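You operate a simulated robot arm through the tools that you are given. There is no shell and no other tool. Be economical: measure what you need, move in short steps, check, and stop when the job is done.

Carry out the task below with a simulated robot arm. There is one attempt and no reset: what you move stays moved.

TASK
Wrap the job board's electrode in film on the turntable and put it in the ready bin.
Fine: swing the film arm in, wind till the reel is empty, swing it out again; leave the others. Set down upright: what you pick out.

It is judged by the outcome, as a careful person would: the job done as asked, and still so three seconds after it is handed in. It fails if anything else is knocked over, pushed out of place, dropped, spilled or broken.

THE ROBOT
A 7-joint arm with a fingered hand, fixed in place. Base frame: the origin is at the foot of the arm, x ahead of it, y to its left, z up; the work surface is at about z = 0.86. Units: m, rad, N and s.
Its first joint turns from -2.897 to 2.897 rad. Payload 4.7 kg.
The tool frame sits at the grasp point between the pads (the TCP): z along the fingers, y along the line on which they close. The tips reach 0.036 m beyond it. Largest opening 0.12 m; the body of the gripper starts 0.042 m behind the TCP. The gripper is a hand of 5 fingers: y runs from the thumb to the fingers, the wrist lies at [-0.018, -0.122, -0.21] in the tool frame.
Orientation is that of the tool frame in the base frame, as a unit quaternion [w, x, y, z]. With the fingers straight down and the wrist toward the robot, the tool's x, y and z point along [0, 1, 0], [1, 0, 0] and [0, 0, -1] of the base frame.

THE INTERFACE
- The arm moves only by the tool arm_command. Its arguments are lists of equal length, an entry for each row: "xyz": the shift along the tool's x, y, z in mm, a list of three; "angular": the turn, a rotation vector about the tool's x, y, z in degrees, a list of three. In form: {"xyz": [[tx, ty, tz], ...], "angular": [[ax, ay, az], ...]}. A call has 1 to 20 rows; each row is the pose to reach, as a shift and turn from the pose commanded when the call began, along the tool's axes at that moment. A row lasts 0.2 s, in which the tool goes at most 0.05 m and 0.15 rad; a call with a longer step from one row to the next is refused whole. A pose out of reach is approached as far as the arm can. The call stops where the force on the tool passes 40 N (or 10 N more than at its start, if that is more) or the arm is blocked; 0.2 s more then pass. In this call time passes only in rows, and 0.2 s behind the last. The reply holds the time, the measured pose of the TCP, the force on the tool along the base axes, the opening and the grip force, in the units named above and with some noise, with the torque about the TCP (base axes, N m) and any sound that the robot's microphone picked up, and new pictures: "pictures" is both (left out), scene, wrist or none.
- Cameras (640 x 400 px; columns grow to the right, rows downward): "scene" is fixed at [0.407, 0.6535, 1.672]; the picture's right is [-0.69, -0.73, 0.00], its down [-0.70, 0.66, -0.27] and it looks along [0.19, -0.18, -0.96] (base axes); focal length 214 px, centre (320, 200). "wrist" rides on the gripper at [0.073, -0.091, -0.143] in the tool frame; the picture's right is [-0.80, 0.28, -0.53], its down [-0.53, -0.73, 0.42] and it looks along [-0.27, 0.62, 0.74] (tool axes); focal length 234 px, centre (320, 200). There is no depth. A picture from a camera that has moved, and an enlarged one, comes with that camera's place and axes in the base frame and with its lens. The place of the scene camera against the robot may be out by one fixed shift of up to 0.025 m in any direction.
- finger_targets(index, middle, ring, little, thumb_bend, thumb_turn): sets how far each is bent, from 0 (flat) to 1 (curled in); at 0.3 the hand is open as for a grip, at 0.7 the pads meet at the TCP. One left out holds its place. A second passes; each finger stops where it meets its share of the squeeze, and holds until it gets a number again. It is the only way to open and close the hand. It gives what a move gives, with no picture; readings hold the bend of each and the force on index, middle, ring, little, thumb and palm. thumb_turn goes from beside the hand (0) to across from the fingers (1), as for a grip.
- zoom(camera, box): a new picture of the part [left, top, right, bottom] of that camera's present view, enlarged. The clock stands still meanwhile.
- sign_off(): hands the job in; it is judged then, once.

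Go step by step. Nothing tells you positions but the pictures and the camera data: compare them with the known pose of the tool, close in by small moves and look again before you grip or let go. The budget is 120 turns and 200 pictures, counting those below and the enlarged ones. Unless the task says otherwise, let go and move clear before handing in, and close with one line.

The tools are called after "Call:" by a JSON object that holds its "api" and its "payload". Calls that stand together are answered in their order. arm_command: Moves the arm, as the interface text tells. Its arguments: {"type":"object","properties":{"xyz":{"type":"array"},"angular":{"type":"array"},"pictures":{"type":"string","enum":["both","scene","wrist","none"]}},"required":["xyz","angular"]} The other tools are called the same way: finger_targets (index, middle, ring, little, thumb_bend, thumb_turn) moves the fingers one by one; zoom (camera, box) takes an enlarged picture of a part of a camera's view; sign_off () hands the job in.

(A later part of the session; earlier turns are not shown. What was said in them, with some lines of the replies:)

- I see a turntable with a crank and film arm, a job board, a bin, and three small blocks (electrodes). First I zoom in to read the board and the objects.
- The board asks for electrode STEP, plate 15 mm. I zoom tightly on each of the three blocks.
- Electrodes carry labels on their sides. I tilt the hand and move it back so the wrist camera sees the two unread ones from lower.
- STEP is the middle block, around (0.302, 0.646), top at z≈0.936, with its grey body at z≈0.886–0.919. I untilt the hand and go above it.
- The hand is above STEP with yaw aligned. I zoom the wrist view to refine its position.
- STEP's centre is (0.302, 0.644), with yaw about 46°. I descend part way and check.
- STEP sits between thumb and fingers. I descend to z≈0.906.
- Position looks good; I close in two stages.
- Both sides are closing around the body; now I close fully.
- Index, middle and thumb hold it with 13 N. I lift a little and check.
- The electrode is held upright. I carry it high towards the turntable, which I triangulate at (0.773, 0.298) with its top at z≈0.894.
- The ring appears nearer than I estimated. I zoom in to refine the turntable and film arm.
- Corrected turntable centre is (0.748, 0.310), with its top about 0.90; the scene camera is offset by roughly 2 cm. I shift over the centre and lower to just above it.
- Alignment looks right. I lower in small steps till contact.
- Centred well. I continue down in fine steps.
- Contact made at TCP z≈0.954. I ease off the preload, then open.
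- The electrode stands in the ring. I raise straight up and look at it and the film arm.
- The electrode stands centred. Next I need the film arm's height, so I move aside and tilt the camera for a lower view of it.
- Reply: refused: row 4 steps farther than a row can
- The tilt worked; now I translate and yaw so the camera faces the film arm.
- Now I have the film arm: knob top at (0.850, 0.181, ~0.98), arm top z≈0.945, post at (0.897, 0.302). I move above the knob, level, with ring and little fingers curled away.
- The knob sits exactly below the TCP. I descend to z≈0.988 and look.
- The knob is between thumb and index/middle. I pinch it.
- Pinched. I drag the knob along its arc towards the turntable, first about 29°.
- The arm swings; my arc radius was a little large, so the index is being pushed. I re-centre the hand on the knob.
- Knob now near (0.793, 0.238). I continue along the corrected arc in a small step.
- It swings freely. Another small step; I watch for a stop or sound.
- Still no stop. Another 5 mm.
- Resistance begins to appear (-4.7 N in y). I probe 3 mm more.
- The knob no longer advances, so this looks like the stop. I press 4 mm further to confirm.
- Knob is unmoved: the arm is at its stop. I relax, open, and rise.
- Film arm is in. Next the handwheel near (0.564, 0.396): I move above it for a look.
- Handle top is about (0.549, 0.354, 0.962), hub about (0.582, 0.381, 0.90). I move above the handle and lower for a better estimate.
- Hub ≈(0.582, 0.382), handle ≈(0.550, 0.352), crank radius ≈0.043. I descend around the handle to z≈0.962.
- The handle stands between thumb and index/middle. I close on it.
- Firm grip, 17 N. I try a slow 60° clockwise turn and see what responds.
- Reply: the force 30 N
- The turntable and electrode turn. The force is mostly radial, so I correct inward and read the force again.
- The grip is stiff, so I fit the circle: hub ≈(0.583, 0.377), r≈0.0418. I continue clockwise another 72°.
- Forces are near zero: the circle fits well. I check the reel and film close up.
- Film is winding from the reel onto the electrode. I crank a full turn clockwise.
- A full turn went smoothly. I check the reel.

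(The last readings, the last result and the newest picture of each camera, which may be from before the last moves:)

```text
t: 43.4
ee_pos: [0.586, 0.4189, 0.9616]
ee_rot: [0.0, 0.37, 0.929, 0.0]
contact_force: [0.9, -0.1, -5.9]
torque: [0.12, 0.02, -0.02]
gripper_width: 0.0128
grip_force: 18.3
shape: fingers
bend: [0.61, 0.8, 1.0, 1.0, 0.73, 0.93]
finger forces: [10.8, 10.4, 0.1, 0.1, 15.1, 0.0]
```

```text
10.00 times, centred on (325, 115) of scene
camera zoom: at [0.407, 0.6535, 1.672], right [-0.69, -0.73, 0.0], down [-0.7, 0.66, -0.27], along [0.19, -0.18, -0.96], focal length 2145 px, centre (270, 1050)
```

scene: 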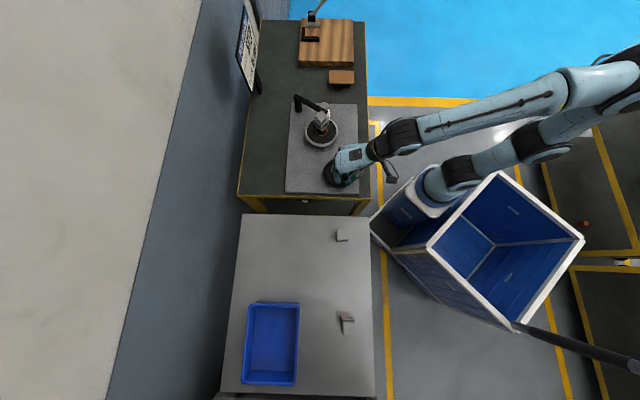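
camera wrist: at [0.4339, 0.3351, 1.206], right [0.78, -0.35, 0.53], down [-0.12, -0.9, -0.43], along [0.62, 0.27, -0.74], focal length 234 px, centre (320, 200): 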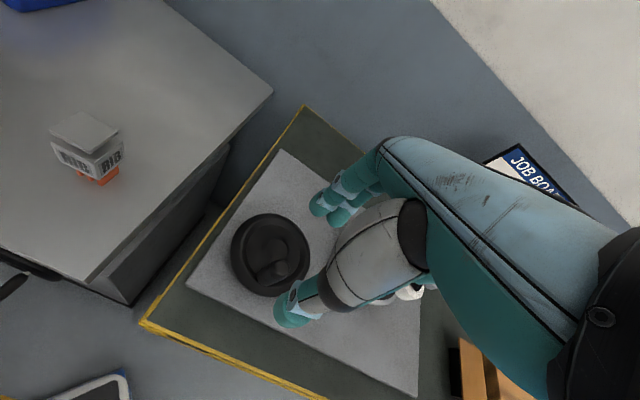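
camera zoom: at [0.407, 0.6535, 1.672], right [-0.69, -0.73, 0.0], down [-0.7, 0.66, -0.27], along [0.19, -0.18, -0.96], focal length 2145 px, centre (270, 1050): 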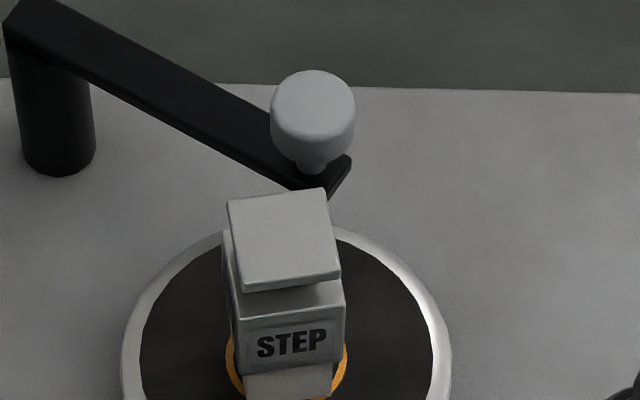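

The reel looks empty. I release the handle, rise, and check from the wrist camera.

Call:
{"api": "finger_targets", "payload": {"index": 0.42, "middle": 0.42, "thumb_bend": 0.42}}

Call:
{"api": "arm_command", "payload": {"xyz": [[0, 0, -20], [0, 0, -60], [0, 0, -105], [0, 0, -150]], "angular": [[0, 0, 0], [0, 0, 0], [0, 0, 0], [0, 0, 0]], "pictures": "none"}}

Call:
{"api": "arm_command", "payload": {"xyz": [[-40, -30, 0], [-80, -60, 0], [-120, -90, 0], [-145, -120, 0]], "angular": [[-7, 0, 0], [-14, 0, 0], [-20, 0, 0], [-20, 0, 0]], "pictures": "wrist"}}

```text
t: 44.4
ee_pos: [0.5849, 0.4194, 0.9617]
ee_rot: [0.0, 0.37, 0.929, 0.0]
contact_force: [0.3, -0.6, -0.4]
torque: [0.01, 0.01, -0.03]
gripper_width: 0.0868
grip_force: 0.1
shape: fingers
bend: [0.42, 0.42, 1.0, 1.0, 0.42, 0.97]
finger forces: [0.1, 0.0, 0.1, 0.0, 0.0, 0.0]
```

```text
t: 45.4
ee_pos: [0.5864, 0.4188, 1.1124]
ee_rot: [0.001, 0.37, 0.929, -0.001]
contact_force: [1.2, -0.6, -0.3]
torque: [0.0, 0.05, -0.01]
gripper_width: 0.0868
grip_force: 0.0
shape: fingers
bend: [0.42, 0.42, 1.0, 1.0, 0.42, 0.97]
finger forces: [0.0, 0.1, 0.0, 0.0, 0.0, 0.0]
```

```text
t: 46.4
ee_pos: [0.6086, 0.232, 1.1118]
ee_rot: [0.064, 0.364, 0.915, 0.161]
contact_force: [1.4, 0.7, -0.8]
torque: [-0.01, 0.02, -0.01]
gripper_width: 0.0868
grip_force: 0.1
shape: fingers
bend: [0.42, 0.42, 1.0, 1.0, 0.42, 0.98]
finger forces: [0.1, 0.0, 0.1, 0.1, 0.1, 0.0]
camera wrist: at [0.4637, 0.1838, 1.2144], right [0.64, -0.49, 0.59], down [0.01, -0.76, -0.65], along [0.77, 0.42, -0.48], focal length 234 px, centre (320, 200)
```

wrist: 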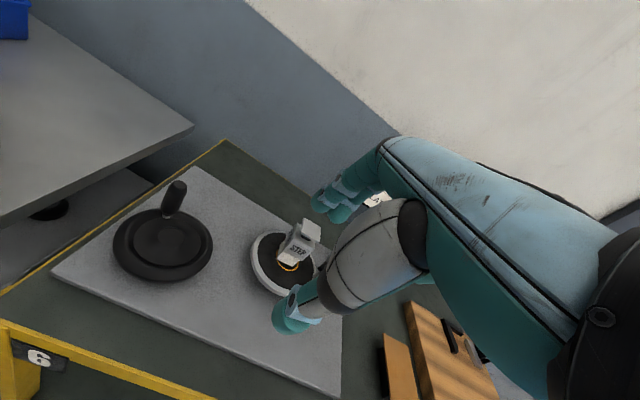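

I turn the camera towards the film arm.

Call:
{"api": "arm_command", "payload": {"xyz": [[0, -10, 0], [0, -20, 0], [0, -30, 0]], "angular": [[0, -2.3, 6.5], [0, -4.6, 13], [0, -7.4, 20.3]], "pictures": "wrist"}}

Call:
{"api": "zoom", "payload": {"camera": "wrist", "box": [190, 160, 310, 290]}}

```text
t: 47.2
ee_pos: [0.589, 0.2132, 1.1006]
ee_rot: [0.093, 0.529, 0.831, 0.146]
contact_force: [-0.4, -0.2, -0.3]
torque: [0.05, 0.02, -0.02]
gripper_width: 0.0869
grip_force: 0.0
shape: fingers
bend: [0.42, 0.42, 1.0, 1.0, 0.42, 0.98]
finger forces: [0.0, 0.0, 0.0, 0.1, 0.1, 0.1]
camera wrist: at [0.4364, 0.2203, 1.2048], right [0.41, -0.69, 0.59], down [-0.27, -0.71, -0.65], along [0.87, 0.11, -0.48], focal length 234 px, centre (320, 200)
```

wrist: 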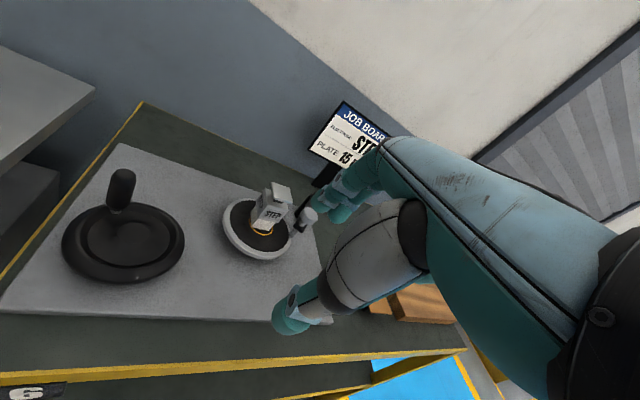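

```text
3.08 times, centred on (250, 225) of wrist
camera zoom: at [0.4364, 0.2203, 1.2048], right [0.41, -0.69, 0.59], down [-0.27, -0.71, -0.65], along [0.87, 0.11, -0.48], focal length 720 px, centre (535, 123)
```

zoom: 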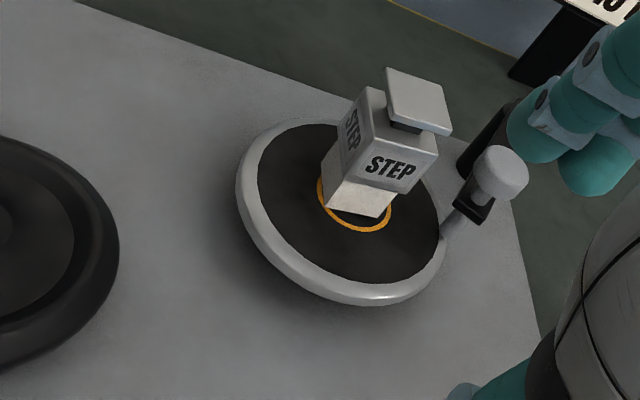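

The reel is down to its bare core and the electrode is wrapped in white film. Now I go back above the knob at (0.786, 0.2625) to swing the arm out.

Call:
{"api": "arm_command", "payload": {"xyz": [[-8, 36, 17], [-15, 73, 33], [-23, 109, 50], [-31, 146, 66], [-39, 182, 83]], "angular": [[4, 0, 0], [8, 0, 0], [12, 0, 0], [16, 0, 0], [20, 0, 0]], "pictures": "none"}}

Call:
{"api": "arm_command", "payload": {"xyz": [[0, 0, 0], [0, 0, 0], [0, 0, 0]], "angular": [[0, 0, -7], [0, 0, -14], [0, 0, -21.6]], "pictures": "wrist"}}

Call:
{"api": "zoom", "payload": {"camera": "wrist", "box": [170, 170, 370, 350]}}

```text
t: 48.4
ee_pos: [0.7872, 0.2618, 1.0867]
ee_rot: [0.0, 0.537, 0.844, 0.0]
contact_force: [-0.5, -0.3, 1.9]
torque: [0.01, -0.05, -0.03]
gripper_width: 0.0869
grip_force: 0.1
shape: fingers
bend: [0.42, 0.42, 1.0, 1.0, 0.42, 0.98]
finger forces: [0.0, 0.0, 0.1, 0.0, 0.1, 0.0]
```

```text
t: 49.2
ee_pos: [0.787, 0.2615, 1.0869]
ee_rot: [0.0, 0.369, 0.929, -0.001]
contact_force: [-0.1, 0.9, -0.5]
torque: [-0.01, -0.01, -0.01]
gripper_width: 0.0867
grip_force: 0.0
shape: fingers
bend: [0.42, 0.42, 1.0, 1.0, 0.42, 0.98]
finger forces: [0.0, 0.0, 0.0, 0.0, 0.1, 0.0]
camera wrist: at [0.6714, 0.2437, 1.2294], right [0.78, -0.35, 0.53], down [-0.11, -0.9, -0.42], along [0.62, 0.27, -0.74], focal length 234 px, centre (320, 200)
```

wrist: 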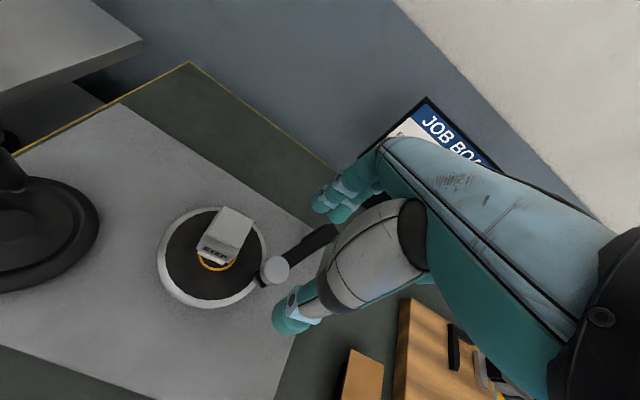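

```text
2.22 times, centred on (270, 260) of wrist
camera zoom: at [0.6714, 0.2437, 1.2294], right [0.78, -0.35, 0.53], down [-0.11, -0.9, -0.42], along [0.62, 0.27, -0.74], focal length 520 px, centre (431, 67)
```

zoom: 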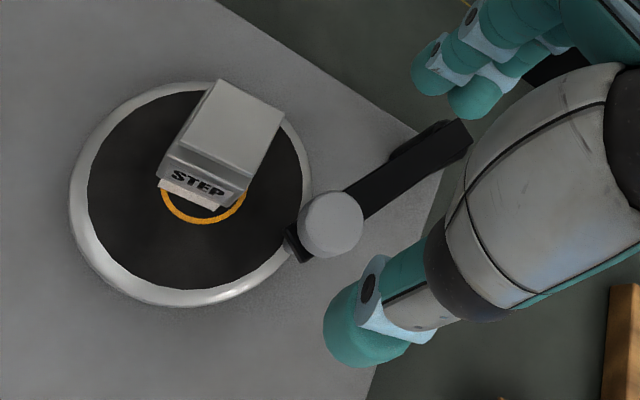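

Knob at (0.785, 0.260). I descend around it and pinch.

Call:
{"api": "arm_command", "payload": {"xyz": [[0.5, -2.5, 40], [0.5, -2.5, 75], [0.5, -2.5, 99]], "angular": [[0, 0, 0], [0, 0, 0], [0, 0, 0]], "pictures": "none"}}

Call:
{"api": "zoom", "payload": {"camera": "scene", "box": [290, 80, 360, 140]}}

Call:
{"api": "finger_targets", "payload": {"index": 0.72, "middle": 0.72, "thumb_bend": 0.72}}

Call:
{"api": "zoom", "payload": {"camera": "scene", "box": [290, 80, 360, 140]}}

```text
t: 50.0
ee_pos: [0.783, 0.2592, 0.9878]
ee_rot: [0.0, 0.37, 0.929, 0.001]
contact_force: [-0.2, 0.1, 0.4]
torque: [-0.01, 0.0, 0.0]
gripper_width: 0.0868
grip_force: 0.0
shape: fingers
bend: [0.42, 0.42, 1.0, 1.0, 0.42, 0.98]
finger forces: [0.0, 0.0, 0.0, 0.1, 0.0, 0.0]
```

```text
6.67 times, centred on (325, 110) of scene
camera zoom: at [0.407, 0.6535, 1.672], right [-0.69, -0.73, 0.0], down [-0.7, 0.66, -0.27], along [0.19, -0.18, -0.96], focal length 1430 px, centre (287, 800)
```

zoom: 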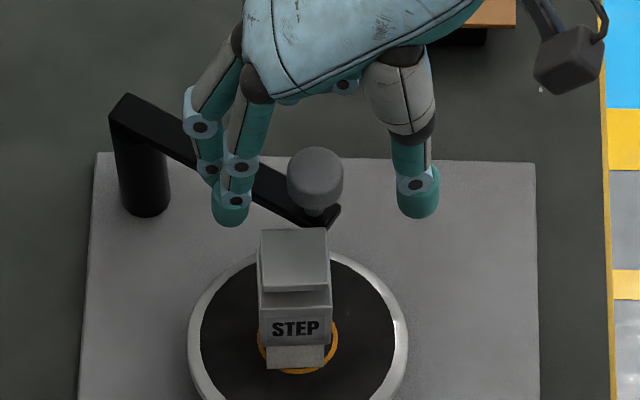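

```text
t: 51.0
ee_pos: [0.7845, 0.2595, 0.985]
ee_rot: [0.001, 0.37, 0.929, 0.0]
contact_force: [9.2, 3.2, -12.8]
torque: [0.02, -0.05, -0.01]
gripper_width: 0.0165
grip_force: 13.3
shape: fingers
bend: [0.71, 0.65, 1.0, 1.0, 0.67, 0.97]
finger forces: [8.3, 10.6, 0.0, 0.0, 6.5, 0.0]
```

```text
6.67 times, centred on (325, 110) of scene
camera zoom: at [0.407, 0.6535, 1.672], right [-0.69, -0.73, 0.0], down [-0.7, 0.66, -0.27], along [0.19, -0.18, -0.96], focal length 1430 px, centre (287, 800)
```

zoom: 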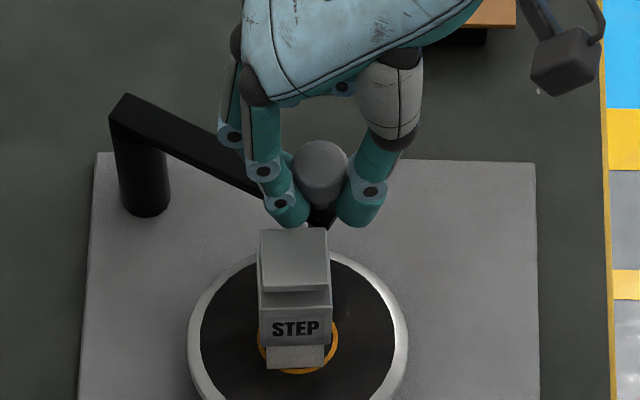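

The fingers have caged the knob from the electrode side. I push it outward along the arc.

Call:
{"api": "arm_command", "payload": {"xyz": [[-7, -4, 0], [-13.5, -7.7, 0], [-20.5, -10.5, 0], [-27.8, -13, 0], [-42.8, -16.4, 0], [-58, -18.1, 0], [-73.3, -17.8, 0]], "angular": [[0, 0, 0], [0, 0, 0], [0, 0, 0], [0, 0, 0], [0, 0, 0], [0, 0, 0], [0, 0, 0]], "pictures": "none"}}

Call:
{"api": "zoom", "payload": {"camera": "scene", "box": [280, 60, 370, 140]}}

```text
t: 52.6
ee_pos: [0.8247, 0.1966, 0.9864]
ee_rot: [-0.001, 0.369, 0.929, -0.001]
contact_force: [7.2, 10.3, -8.7]
torque: [0.16, 0.02, 0.2]
gripper_width: 0.0
grip_force: 6.7
shape: fingers
bend: [0.72, 0.63, 1.0, 1.0, 0.71, 0.97]
finger forces: [0.1, 13.9, 0.0, 0.1, 0.0, 0.0]
```

```text
5.00 times, centred on (325, 100) of scene
camera zoom: at [0.407, 0.6535, 1.672], right [-0.69, -0.73, 0.0], down [-0.7, 0.66, -0.27], along [0.19, -0.18, -0.96], focal length 1072 px, centre (295, 700)
```

zoom: 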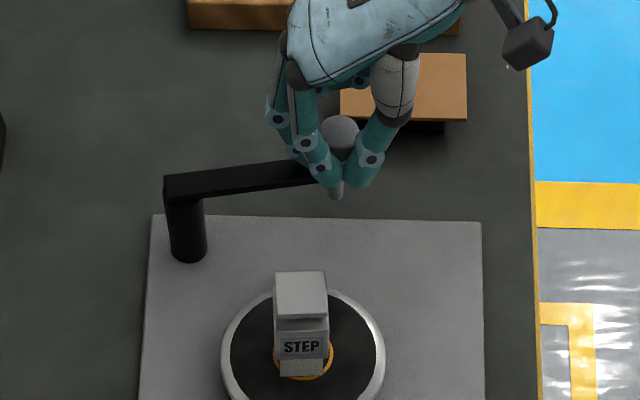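

The arm is swinging out. I continue with a slight inward correction.

Call:
{"api": "arm_command", "payload": {"xyz": [[-8, 4, 0], [-16, 6, 0], [-24, 8, 0]], "angular": [[0, 0, 0], [0, 0, 0], [0, 0, 0]], "pictures": "none"}}

Call:
{"api": "zoom", "payload": {"camera": "scene", "box": [280, 60, 370, 140]}}

```text
t: 53.5
ee_pos: [0.844, 0.1902, 0.9851]
ee_rot: [-0.006, 0.368, 0.93, -0.001]
contact_force: [-20.0, 26.5, -1.2]
torque: [0.58, 0.51, 0.37]
gripper_width: 0.0002
grip_force: 19.2
shape: fingers
bend: [0.72, 0.66, 1.0, 1.0, 0.71, 0.97]
finger forces: [24.9, 9.2, 0.0, 0.0, 4.4, 0.1]
stopped in row 3: the force on the tool passed its limit at 43 N (the readings are from after the stop); the commanded pose is now the measured one
```

```text
5.00 times, centred on (325, 100) of scene
camera zoom: at [0.407, 0.6535, 1.672], right [-0.69, -0.73, 0.0], down [-0.7, 0.66, -0.27], along [0.19, -0.18, -0.96], focal length 1072 px, centre (295, 700)
```

zoom: 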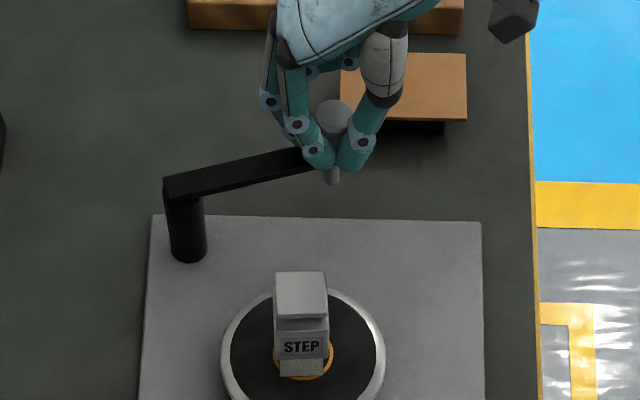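

Arm reached its outer stop, back at its original place. I relax, open, rise.

Call:
{"api": "arm_command", "payload": {"xyz": [[6, 0, 0]], "angular": [[0, 0, 0]], "pictures": "none"}}

Call:
{"api": "finger_targets", "payload": {"index": 0.4, "middle": 0.4, "thumb_bend": 0.4}}

Call:
{"api": "arm_command", "payload": {"xyz": [[0, 0, -20], [0, 0, -60], [0, 0, -100], [0, 0, -140]], "angular": [[0, 0, 0], [0, 0, 0], [0, 0, 0], [0, 0, 0]], "pictures": "both"}}

Call:
{"api": "zoom", "payload": {"camera": "scene", "box": [280, 60, 370, 140]}}

```text
t: 53.9
ee_pos: [0.8424, 0.1909, 0.984]
ee_rot: [-0.005, 0.369, 0.929, -0.001]
contact_force: [-5.8, 13.5, -4.5]
torque: [0.27, 0.25, 0.21]
gripper_width: 0.0
grip_force: 13.3
shape: fingers
bend: [0.72, 0.65, 1.0, 1.0, 0.71, 0.97]
finger forces: [12.6, 10.1, 0.1, 0.0, 3.2, 0.0]
```

```text
t: 54.9
ee_pos: [0.8415, 0.1898, 0.9858]
ee_rot: [-0.004, 0.368, 0.93, -0.001]
contact_force: [0.4, -0.9, 0.4]
torque: [0.01, 0.0, 0.01]
gripper_width: 0.0927
grip_force: 0.0
shape: fingers
bend: [0.4, 0.4, 1.0, 1.0, 0.4, 0.97]
finger forces: [0.1, 0.0, 0.1, 0.0, 0.1, 0.0]
```

```text
t: 55.9
ee_pos: [0.8429, 0.1902, 1.126]
ee_rot: [-0.004, 0.368, 0.93, -0.002]
contact_force: [0.0, -0.4, -0.3]
torque: [0.0, 0.05, 0.02]
gripper_width: 0.0926
grip_force: 0.0
shape: fingers
bend: [0.4, 0.4, 1.0, 1.0, 0.4, 0.97]
finger forces: [0.0, 0.0, 0.0, 0.0, 0.0, 0.1]
camera wrist: at [0.7292, 0.1718, 1.2701], right [0.78, -0.35, 0.52], down [-0.12, -0.9, -0.42], along [0.61, 0.27, -0.74], focal length 234 px, centre (320, 200)
```

scene: 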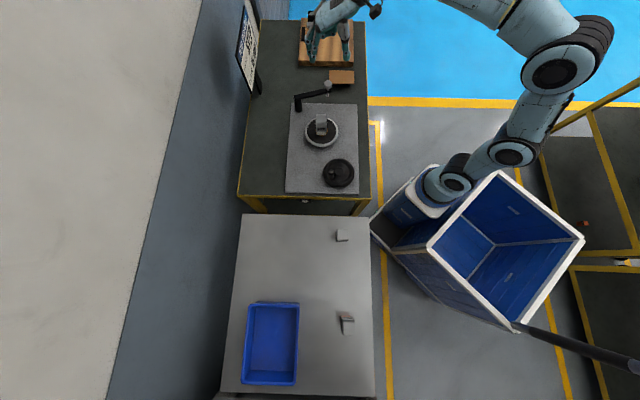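
wrist: 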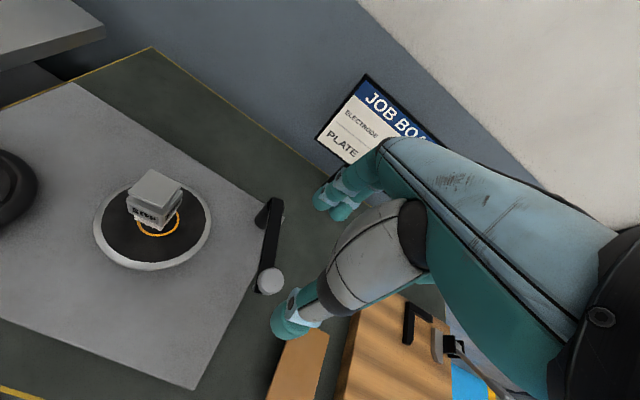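

```text
5.00 times, centred on (325, 100) of scene
camera zoom: at [0.407, 0.6535, 1.672], right [-0.69, -0.73, 0.0], down [-0.7, 0.66, -0.27], along [0.19, -0.18, -0.96], focal length 1072 px, centre (295, 700)
```

zoom: 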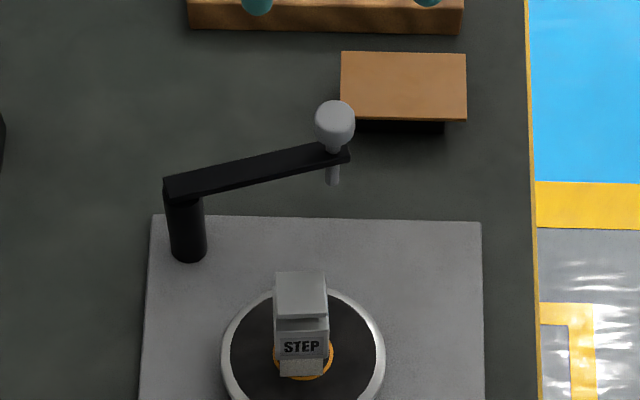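

The film arm is out again with the bare core. I go above the electrode to pick it up.

Call:
{"api": "arm_command", "payload": {"xyz": [[40, 3, 0], [80, 6, 0], [120, 10, 0], [151, 22, 5]], "angular": [[0, 0, 0], [0, 0, 0], [0, 0, 0], [0, 0, 0]], "pictures": "wrist"}}

Call:
{"api": "zoom", "payload": {"camera": "wrist", "box": [200, 220, 310, 320]}}

Call:
{"api": "finger_targets", "payload": {"index": 0.35, "middle": 0.35, "ring": 0.35, "little": 0.35, "thumb_bend": 0.35}}

```text
t: 56.9
ee_pos: [0.748, 0.3094, 1.1213]
ee_rot: [-0.005, 0.369, 0.929, -0.001]
contact_force: [-0.4, -0.2, 0.1]
torque: [0.02, 0.01, -0.03]
gripper_width: 0.0927
grip_force: 0.1
shape: fingers
bend: [0.4, 0.4, 1.0, 1.0, 0.4, 0.98]
finger forces: [0.0, 0.1, 0.0, 0.1, 0.0, 0.1]
camera wrist: at [0.6334, 0.2908, 1.2652], right [0.78, -0.35, 0.52], down [-0.12, -0.9, -0.43], along [0.61, 0.27, -0.74], focal length 234 px, centre (320, 200)
```

wrist: 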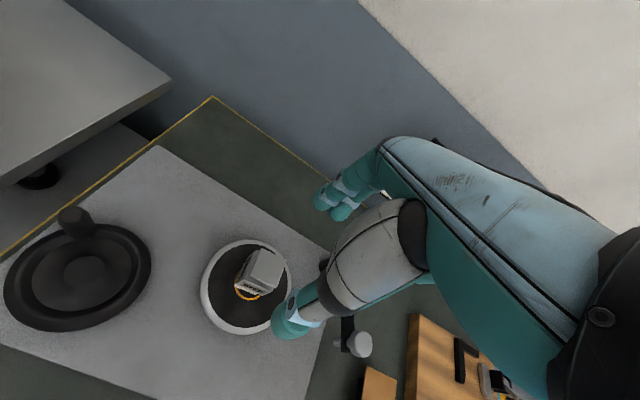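

```text
4.00 times, centred on (255, 270) of wrist
camera zoom: at [0.6334, 0.2908, 1.2652], right [0.78, -0.35, 0.52], down [-0.12, -0.9, -0.43], along [0.61, 0.27, -0.74], focal length 937 px, centre (580, -80)
```

zoom: 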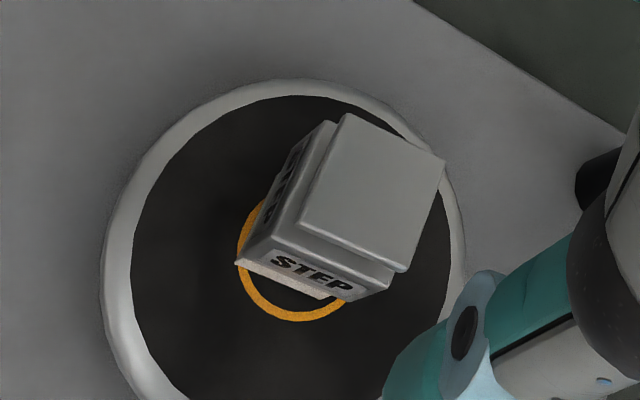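

```text
t: 57.9
ee_pos: [0.7475, 0.3098, 1.1221]
ee_rot: [-0.005, 0.368, 0.93, 0.0]
contact_force: [-0.5, -0.1, 0.2]
torque: [0.0, 0.01, -0.01]
gripper_width: 0.1073
grip_force: 0.0
shape: fingers
bend: [0.35, 0.35, 0.35, 0.35, 0.35, 0.98]
finger forces: [0.1, 0.0, 0.0, 0.0, 0.1, 0.1]
```

Electrode centre ≈(0.750, 0.314), yaw ≈50°. I adjust yaw and descend around it.

Call:
{"api": "arm_command", "payload": {"xyz": [[1.6, 4.7, 10], [1.6, 4.7, 50], [1.6, 4.7, 90], [1.6, 4.7, 125], [1.6, 4.7, 150], [1.6, 4.7, 168]], "angular": [[-0.3, -0.5, -3.8], [-0.3, -0.5, -3.8], [-0.3, -0.5, -3.8], [-0.3, -0.5, -3.8], [-0.3, -0.5, -3.8], [-0.3, -0.5, -3.8]], "pictures": "none"}}

Call:
{"api": "zoom", "payload": {"camera": "scene", "box": [290, 95, 350, 145]}}

Call:
{"api": "zoom", "payload": {"camera": "wrist", "box": [210, 160, 410, 340]}}

```text
t: 59.3
ee_pos: [0.7485, 0.3154, 0.9532]
ee_rot: [0.0, 0.336, 0.942, 0.001]
contact_force: [1.2, 0.2, 0.1]
torque: [0.0, 0.01, 0.01]
gripper_width: 0.1075
grip_force: 0.1
shape: fingers
bend: [0.35, 0.35, 0.35, 0.35, 0.35, 0.98]
finger forces: [0.1, 0.0, 0.0, 0.0, 0.0, 0.0]
```

```text
8.00 times, centred on (320, 120) of scene
camera zoom: at [0.407, 0.6535, 1.672], right [-0.69, -0.73, 0.0], down [-0.7, 0.66, -0.27], along [0.19, -0.18, -0.96], focal length 1716 px, centre (320, 840)
```

zoom: 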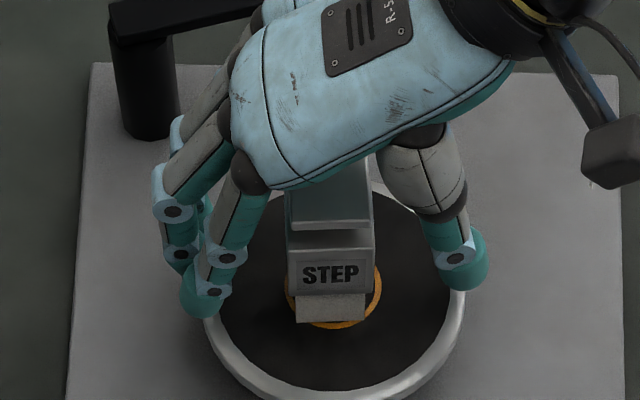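

```text
2.22 times, centred on (310, 250) of wrist
camera zoom: at [0.6333, 0.2894, 1.0962], right [0.8, -0.29, 0.53], down [-0.05, -0.9, -0.43], along [0.6, 0.31, -0.74], focal length 520 px, centre (342, 89)
```

zoom: 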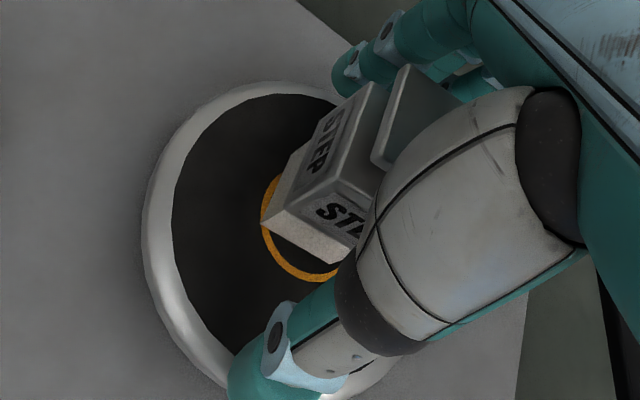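

Aligned like before. I close in two stages.

Call:
{"api": "finger_targets", "payload": {"index": 0.52, "middle": 0.52, "ring": 0.6, "little": 0.6, "thumb_bend": 0.52}}

Call:
{"api": "finger_targets", "payload": {"index": 0.7, "middle": 0.7, "ring": 0.7, "little": 0.7, "thumb_bend": 0.7}}

Call:
{"api": "zoom", "payload": {"camera": "scene", "box": [290, 95, 350, 145]}}

```text
t: 60.3
ee_pos: [0.7472, 0.3147, 0.955]
ee_rot: [0.001, 0.337, 0.942, 0.0]
contact_force: [1.0, -0.8, 0.8]
torque: [0.01, 0.0, 0.02]
gripper_width: 0.0578
grip_force: 0.1
shape: fingers
bend: [0.52, 0.52, 0.6, 0.6, 0.52, 0.98]
finger forces: [0.0, 0.1, 0.0, 0.1, 0.1, 0.1]
```

```text
t: 61.3
ee_pos: [0.747, 0.3154, 0.954]
ee_rot: [0.0, 0.338, 0.941, 0.0]
contact_force: [1.2, 2.2, 0.4]
torque: [0.08, -0.18, -0.05]
gripper_width: 0.0287
grip_force: 12.9
shape: fingers
bend: [0.62, 0.65, 0.7, 0.7, 0.63, 0.97]
finger forces: [8.3, 6.3, 0.0, 0.0, 11.4, 0.0]
```

```text
8.00 times, centred on (320, 120) of scene
camera zoom: at [0.407, 0.6535, 1.672], right [-0.69, -0.73, 0.0], down [-0.7, 0.66, -0.27], along [0.19, -0.18, -0.96], focal length 1716 px, centre (320, 840)
```

zoom: 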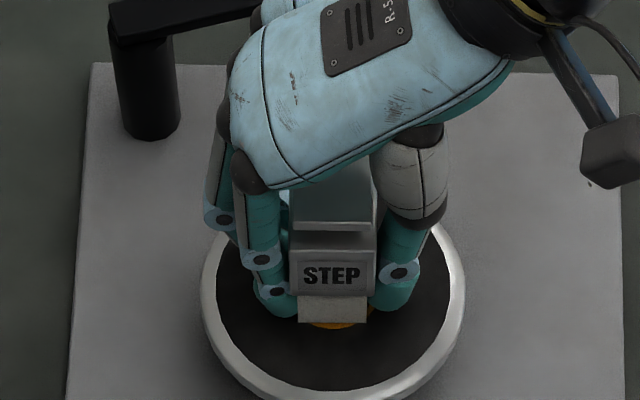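

Gripped at 13 N. I lift straight up first and curl ring and little fingers out of the way.

Call:
{"api": "arm_command", "payload": {"xyz": [[0, 0, -8], [0, 0, -25], [0, 0, -60], [0, 0, -100], [0, 0, -140], [0, 0, -170]], "angular": [[0, 0, 0], [0, 0, 0], [0, 0, 0], [0, 0, 0], [0, 0, 0], [0, 0, 0]], "pictures": "none"}}

Call:
{"api": "finger_targets", "payload": {"ring": 1.0, "little": 1.0}}

Call:
{"api": "zoom", "payload": {"camera": "scene", "box": [280, 60, 370, 150]}}

```text
t: 62.7
ee_pos: [0.7477, 0.3145, 1.1233]
ee_rot: [0.001, 0.337, 0.941, 0.0]
contact_force: [-0.3, -0.8, -6.9]
torque: [0.0, 0.02, 0.03]
gripper_width: 0.0287
grip_force: 12.5
shape: fingers
bend: [0.63, 0.66, 0.7, 0.7, 0.63, 0.96]
finger forces: [7.8, 4.9, 0.0, 0.0, 11.7, 0.0]
```

```text
t: 63.7
ee_pos: [0.7485, 0.3155, 1.1231]
ee_rot: [0.0, 0.337, 0.941, 0.0]
contact_force: [0.2, 0.0, -5.2]
torque: [0.03, 0.01, 0.02]
gripper_width: 0.0287
grip_force: 12.0
shape: fingers
bend: [0.63, 0.66, 1.0, 1.0, 0.63, 0.96]
finger forces: [7.8, 4.9, 0.1, 0.0, 11.7, 0.0]
```

```text
4.44 times, centred on (325, 105) of scene
camera zoom: at [0.407, 0.6535, 1.672], right [-0.69, -0.73, 0.0], down [-0.7, 0.66, -0.27], along [0.19, -0.18, -0.96], focal length 953 px, centre (298, 622)
```

zoom: 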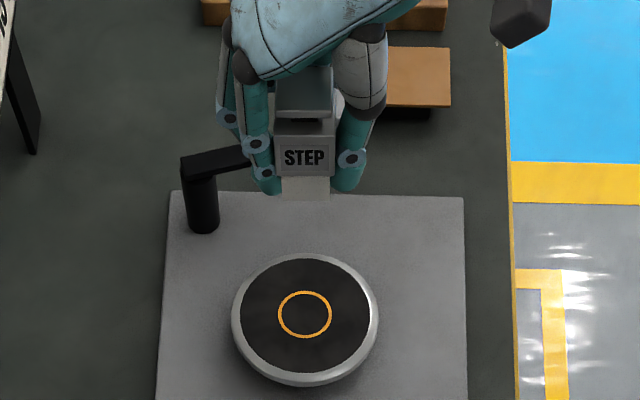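

Wrapped electrode is held upright. I carry it high towards the ready bin.

Call:
{"api": "arm_command", "payload": {"xyz": [[25, 6, -10], [65, 15, -15], [108, 24, -15], [152, 34, -15], [197, 45, -15], [242, 55, -15], [287, 65, -15], [332, 75, -15], [377, 85, -15], [422, 95, -15], [467, 105, -15], [512, 116, -15], [557, 126, -15], [600, 136, -15], [635, 143.5, -15]], "angular": [[0, 0, 0], [0, 0, 0], [0, 0, 0], [0, 0, 0], [0, 0, 0], [0, 0, 0], [0, 0, 0], [0, 0, 0], [0, 0, 0], [0, 0, 0], [0, 0, 0], [0, 0, 0], [0, 0, 0], [0, 0, 0], [0, 0, 0]], "pictures": "both"}}

Call:
{"api": "zoom", "payload": {"camera": "scene", "box": [230, 280, 380, 400]}}

```text
t: 66.9
ee_pos: [0.3482, 0.8298, 1.138]
ee_rot: [0.0, 0.338, 0.941, 0.0]
contact_force: [1.1, -0.4, -5.4]
torque: [0.0, 0.07, 0.02]
gripper_width: 0.0286
grip_force: 12.6
shape: fingers
bend: [0.63, 0.66, 1.0, 1.0, 0.63, 0.96]
finger forces: [7.8, 4.6, 0.0, 0.0, 11.4, 0.0]
camera wrist: at [0.2351, 0.8037, 1.2806], right [0.8, -0.3, 0.53], down [-0.05, -0.9, -0.42], along [0.6, 0.31, -0.74], focal length 234 px, centre (320, 200)
```

scene: 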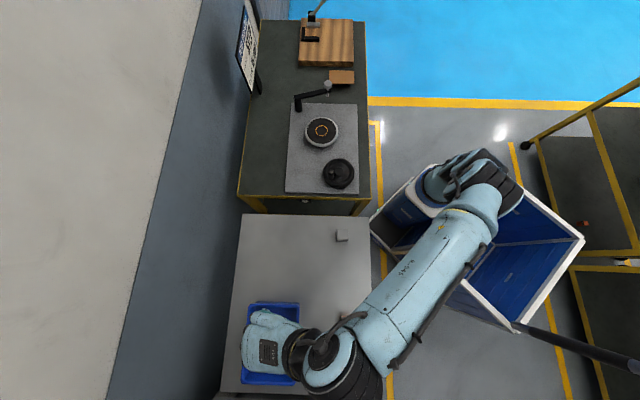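
wrist: 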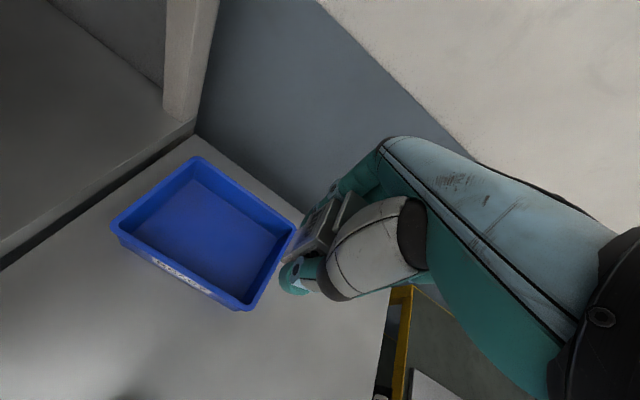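

```text
3.33 times, centred on (305, 340) of scene
camera zoom: at [0.407, 0.6535, 1.672], right [-0.69, -0.73, 0.0], down [-0.7, 0.66, -0.27], along [0.19, -0.18, -0.96], focal length 715 px, centre (370, -267)
```

zoom: 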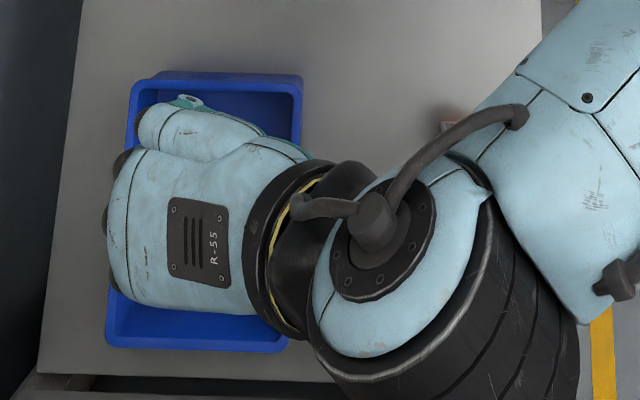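

I zoom on the bin from the wrist camera to fix the drop spot.

Call:
{"api": "zoom", "payload": {"camera": "wrist", "box": [100, 145, 340, 320]}}

```text
2.29 times, centred on (220, 232) of wrist
camera zoom: at [0.2351, 0.8037, 1.2806], right [0.8, -0.3, 0.53], down [-0.05, -0.9, -0.42], along [0.6, 0.31, -0.74], focal length 535 px, centre (549, 126)
```

zoom: 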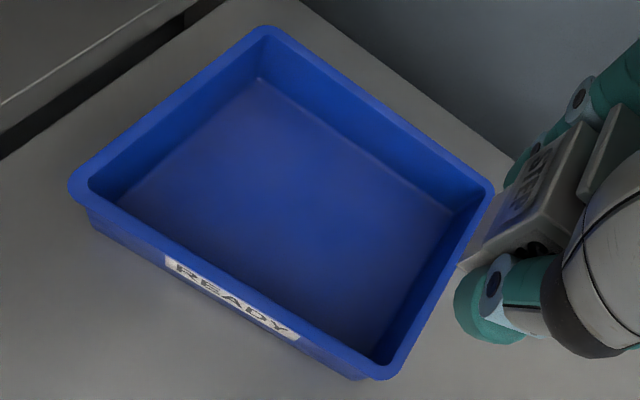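

The drop spot is (0.358, 0.886) inside the bin, whose rim is ≈0.91. I move over it and lower to just above rim height.

Call:
{"api": "arm_command", "payload": {"xyz": [[10, 17, 0], [20, 35, 0], [28.2, 49.6, 10], [28.2, 49.6, 50], [28.2, 49.6, 90], [28.2, 49.6, 125], [28.2, 49.6, 160]], "angular": [[0, 0, 0], [0, 0, 0], [0, 0, 0], [0, 0, 0], [0, 0, 0], [0, 0, 0], [0, 0, 0]], "pictures": "wrist"}}

Call:
{"api": "zoom", "payload": {"camera": "wrist", "box": [150, 130, 400, 340]}}

Call:
{"api": "zoom", "payload": {"camera": "scene", "box": [230, 280, 380, 400]}}

```text
t: 68.5
ee_pos: [0.3591, 0.8855, 0.9779]
ee_rot: [0.001, 0.337, 0.941, 0.001]
contact_force: [0.0, -0.5, -4.7]
torque: [0.02, 0.03, -0.02]
gripper_width: 0.0285
grip_force: 11.4
shape: fingers
bend: [0.63, 0.66, 1.0, 1.0, 0.63, 0.96]
finger forces: [7.9, 4.3, 0.0, 0.0, 11.4, 0.1]
camera wrist: at [0.2439, 0.8602, 1.1207], right [0.8, -0.29, 0.53], down [-0.05, -0.9, -0.43], along [0.6, 0.31, -0.74], focal length 234 px, centre (320, 200)
```

wrist: 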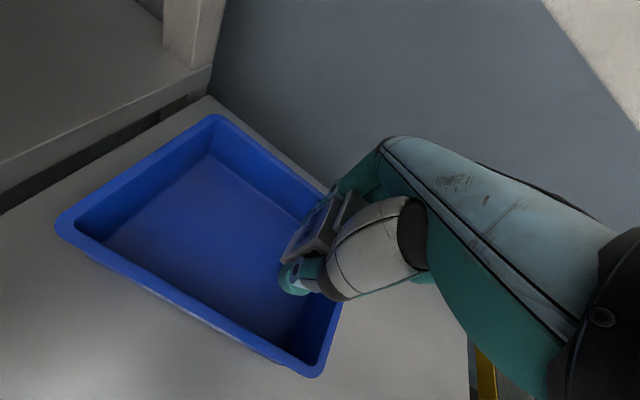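

```text
1.90 times, centred on (275, 235) of wrist
camera zoom: at [0.2439, 0.8602, 1.1207], right [0.8, -0.29, 0.53], down [-0.05, -0.9, -0.43], along [0.6, 0.31, -0.74], focal length 446 px, centre (406, 133)
```

zoom: 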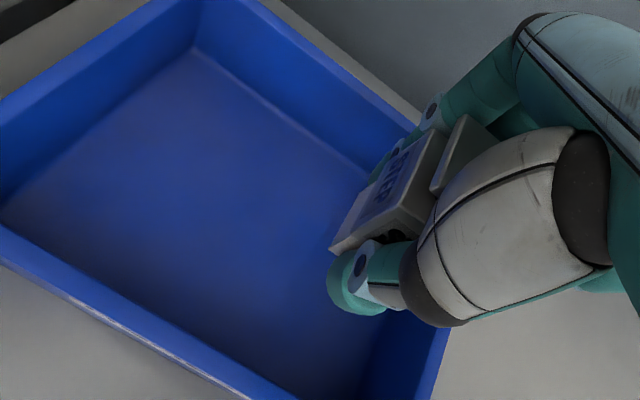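

```text
3.33 times, centred on (305, 340) of scene
camera zoom: at [0.407, 0.6535, 1.672], right [-0.69, -0.73, 0.0], down [-0.7, 0.66, -0.27], along [0.19, -0.18, -0.96], focal length 715 px, centre (370, -267)
```

zoom: 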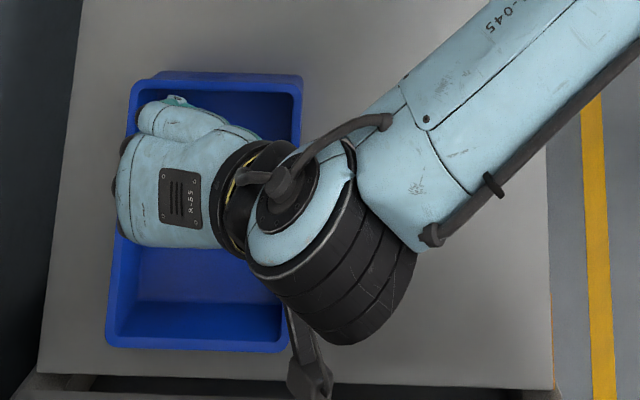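

Well inside the bin walls. I lower slowly.

Call:
{"api": "arm_command", "payload": {"xyz": [[0, 0, 15], [0, 0, 30], [0, 0, 45], [0, 0, 55]], "angular": [[0, 0, 0], [0, 0, 0], [0, 0, 0], [0, 0, 0]], "pictures": "none"}}

Call:
{"api": "zoom", "payload": {"camera": "wrist", "box": [150, 130, 400, 340]}}

```text
t: 69.5
ee_pos: [0.359, 0.8856, 0.9244]
ee_rot: [0.0, 0.337, 0.942, 0.0]
contact_force: [-0.1, -0.1, -5.1]
torque: [-0.01, 0.01, -0.04]
gripper_width: 0.028
grip_force: 11.3
shape: fingers
bend: [0.63, 0.66, 1.0, 1.0, 0.63, 0.96]
finger forces: [7.8, 4.3, 0.0, 0.1, 11.3, 0.0]
```

```text
1.90 times, centred on (275, 235) of wrist
camera zoom: at [0.2442, 0.8597, 1.0655], right [0.8, -0.29, 0.53], down [-0.05, -0.9, -0.42], along [0.6, 0.31, -0.74], focal length 446 px, centre (406, 133)
```

zoom: 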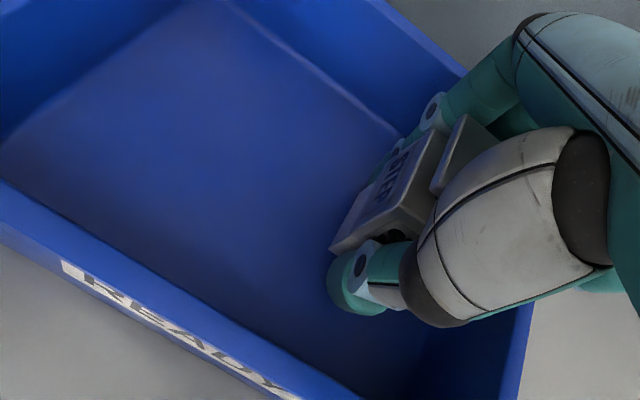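

No contact yet; I lower in 2 mm steps.

Call:
{"api": "arm_command", "payload": {"xyz": [[0, 0, 3], [0, 0, 6], [0, 0, 9], [0, 0, 11]], "angular": [[0, 0, 0], [0, 0, 0], [0, 0, 0], [0, 0, 0]], "pictures": "none"}}

```text
t: 70.5
ee_pos: [0.3591, 0.8853, 0.9113]
ee_rot: [0.0, 0.337, 0.942, 0.001]
contact_force: [-0.4, -0.6, -5.2]
torque: [-0.01, -0.02, 0.0]
gripper_width: 0.0282
grip_force: 11.9
shape: fingers
bend: [0.63, 0.66, 1.0, 1.0, 0.63, 0.96]
finger forces: [7.8, 4.3, 0.1, 0.2, 11.4, 0.0]
```

Call:
{"api": "arm_command", "payload": {"xyz": [[0, 0, 1.5], [0, 0, 3], [0, 0, 4]], "angular": [[0, 0, 0], [0, 0, 0], [0, 0, 0]], "pictures": "none"}}

```text
t: 71.3
ee_pos: [0.3576, 0.8847, 0.911]
ee_rot: [0.0, 0.337, 0.941, 0.003]
contact_force: [-1.6, -0.4, 8.0]
torque: [0.06, -0.13, 0.02]
gripper_width: 0.0278
grip_force: 12.7
shape: fingers
bend: [0.63, 0.66, 1.0, 1.0, 0.63, 0.96]
finger forces: [7.5, 5.7, 0.0, 0.2, 13.1, 0.0]
```

Touchdown at z≈0.911. I ease off slightly and open a little.

Call:
{"api": "arm_command", "payload": {"xyz": [[0, 0, -1.5]], "angular": [[0, 0, 0]], "pictures": "none"}}

Call:
{"api": "finger_targets", "payload": {"index": 0.57, "middle": 0.57, "thumb_bend": 0.57}}

Call:
{"api": "finger_targets", "payload": {"index": 0.48, "middle": 0.48, "thumb_bend": 0.5}}

Call:
{"api": "zoom", "payload": {"camera": "wrist", "box": [200, 150, 400, 330]}}

```text
t: 71.7
ee_pos: [0.3574, 0.8858, 0.9104]
ee_rot: [0.001, 0.338, 0.941, 0.001]
contact_force: [-1.0, 1.4, 8.1]
torque: [0.14, -0.1, 0.04]
gripper_width: 0.0281
grip_force: 13.3
shape: fingers
bend: [0.63, 0.66, 1.0, 1.0, 0.63, 0.96]
finger forces: [7.8, 5.9, 0.0, 0.0, 12.8, 0.0]
```

```text
t: 72.7
ee_pos: [0.3584, 0.8847, 0.9095]
ee_rot: [0.001, 0.337, 0.941, 0.0]
contact_force: [-0.6, 0.4, 0.5]
torque: [0.02, 0.03, -0.02]
gripper_width: 0.0443
grip_force: 0.1
shape: fingers
bend: [0.56, 0.56, 1.0, 1.0, 0.56, 0.97]
finger forces: [0.0, 0.1, 0.0, 0.0, 0.0, 0.0]
```

```text
t: 73.7
ee_pos: [0.357, 0.8849, 0.9092]
ee_rot: [0.001, 0.337, 0.942, 0.0]
contact_force: [-2.4, -1.6, -0.2]
torque: [0.02, 0.05, -0.03]
gripper_width: 0.0658
grip_force: 1.1
shape: fingers
bend: [0.48, 0.49, 1.0, 1.0, 0.5, 0.97]
finger forces: [0.1, 2.4, 0.0, 0.0, 0.0, 0.1]
```

```text
2.22 times, centred on (300, 240) of wrist
camera zoom: at [0.2441, 0.8595, 1.0522], right [0.8, -0.29, 0.53], down [-0.05, -0.9, -0.42], along [0.6, 0.31, -0.74], focal length 520 px, centre (364, 111)
```

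zoom: 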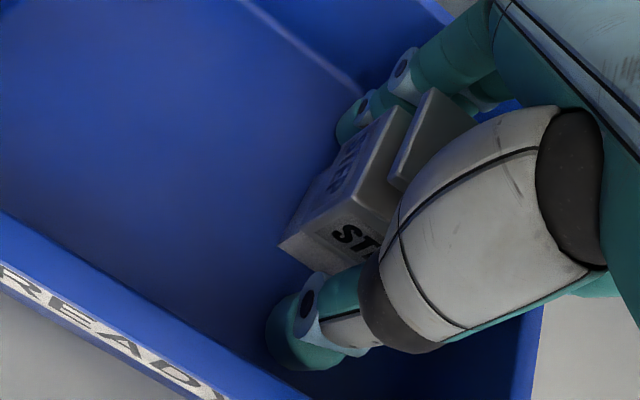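

Electrode stands free; the middle finger lightly touches the bin wall, so I bring it in slightly and rise.

Call:
{"api": "finger_targets", "payload": {"middle": 0.51, "index": 0.5}}

Call:
{"api": "arm_command", "payload": {"xyz": [[0, 0, -10], [0, 0, -25], [0, 0, -55], [0, 0, -95], [0, 0, -140], [0, 0, -180]], "angular": [[0, 0, 0], [0, 0, 0], [0, 0, 0], [0, 0, 0], [0, 0, 0], [0, 0, 0]], "pictures": "wrist"}}

Call:
{"api": "zoom", "payload": {"camera": "wrist", "box": [120, 150, 320, 330]}}

```text
t: 74.7
ee_pos: [0.3579, 0.8852, 0.9089]
ee_rot: [0.001, 0.337, 0.941, 0.0]
contact_force: [0.1, 0.5, 0.0]
torque: [0.0, 0.0, -0.01]
gripper_width: 0.0631
grip_force: 0.7
shape: fingers
bend: [0.5, 0.51, 1.0, 1.0, 0.5, 0.97]
finger forces: [0.1, 0.3, 0.0, 0.0, 0.0, 0.0]
```

```text
t: 76.1
ee_pos: [0.3586, 0.8862, 1.0877]
ee_rot: [0.001, 0.337, 0.942, -0.001]
contact_force: [-0.8, 0.7, -0.7]
torque: [0.0, 0.0, -0.01]
gripper_width: 0.0629
grip_force: 0.0
shape: fingers
bend: [0.5, 0.51, 1.0, 1.0, 0.5, 0.97]
finger forces: [0.0, 0.0, 0.0, 0.1, 0.1, 0.1]
camera wrist: at [0.244, 0.8608, 1.2307], right [0.8, -0.29, 0.53], down [-0.05, -0.9, -0.42], along [0.6, 0.31, -0.74], focal length 234 px, centre (320, 200)
```

wrist: 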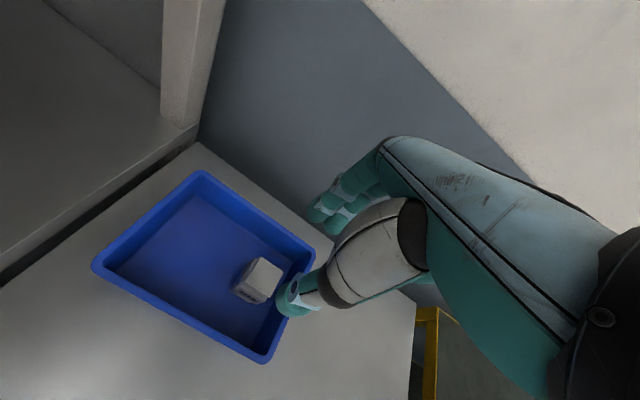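

```text
2.22 times, centred on (220, 240) of wrist
camera zoom: at [0.244, 0.8608, 1.2307], right [0.8, -0.29, 0.53], down [-0.05, -0.9, -0.42], along [0.6, 0.31, -0.74], focal length 520 px, centre (542, 111)
```

zoom: 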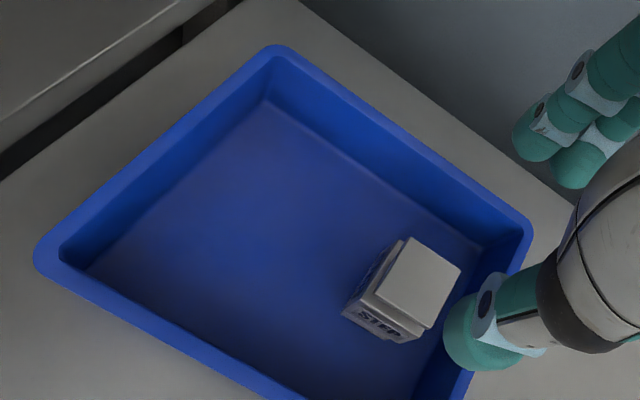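

STEP stands upright in the ready bin. I move the hand clear and check the whole scene.

Call:
{"api": "arm_command", "payload": {"xyz": [[0, -40, -30], [-20, -80, -50], [-40, -120, -60], [-70, -155, -60], [-100, -190, -60], [-130, -225, -60]], "angular": [[0, 0, 0], [0, 0, 0], [0, 0, 0], [0, 0, 0], [0, 0, 0], [0, 0, 0]], "pictures": "scene"}}

Call:
{"api": "zoom", "payload": {"camera": "scene", "box": [230, 220, 380, 400]}}

Call:
{"api": "zoom", "payload": {"camera": "scene", "box": [230, 0, 380, 200]}}

```text
t: 77.5
ee_pos: [0.3152, 0.6291, 1.1481]
ee_rot: [0.001, 0.337, 0.942, -0.001]
contact_force: [0.3, -0.2, -1.5]
torque: [-0.03, 0.0, 0.01]
gripper_width: 0.0628
grip_force: 0.1
shape: fingers
bend: [0.5, 0.51, 1.0, 1.0, 0.5, 0.98]
finger forces: [0.0, 0.0, 0.0, 0.0, 0.0, 0.1]
```

scene: 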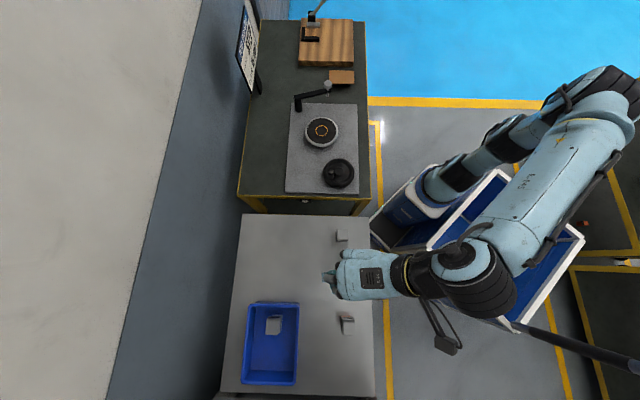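

```text
2.22 times, centred on (305, 310) of scene
camera zoom: at [0.407, 0.6535, 1.672], right [-0.69, -0.73, 0.0], down [-0.7, 0.66, -0.27], along [0.19, -0.18, -0.96], focal length 477 px, centre (353, -44)
```

zoom: 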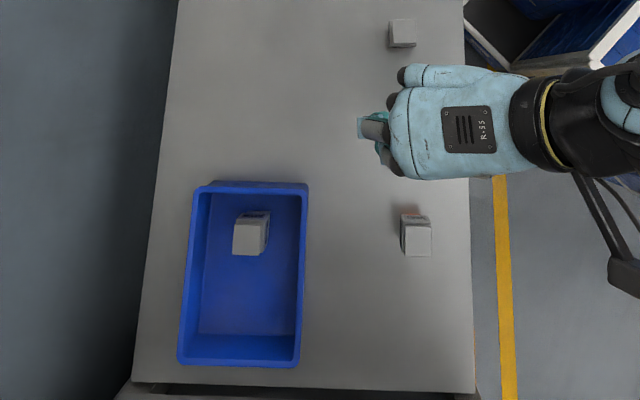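

```text
2.00 times, centred on (305, 100) of scene
camera zoom: at [0.407, 0.6535, 1.672], right [-0.69, -0.73, 0.0], down [-0.7, 0.66, -0.27], along [0.19, -0.18, -0.96], focal length 429 px, centre (350, 400)
```

zoom: 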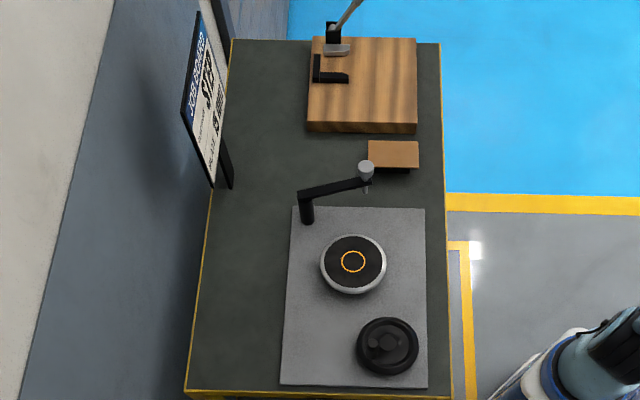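

The wrapped STEP stands in the bin, the film arm is out with an empty reel, RIB and VENT are where they were, and the hand is clear. I hand the job in.

Call:
{"api": "sign_off", "payload": {}}

```text
The job is handed in.
```

The STEP electrode is wrapped in film and standing upright in the ready bin. The reel is empty, the film arm is swung back out, and RIB and VENT were not moved.
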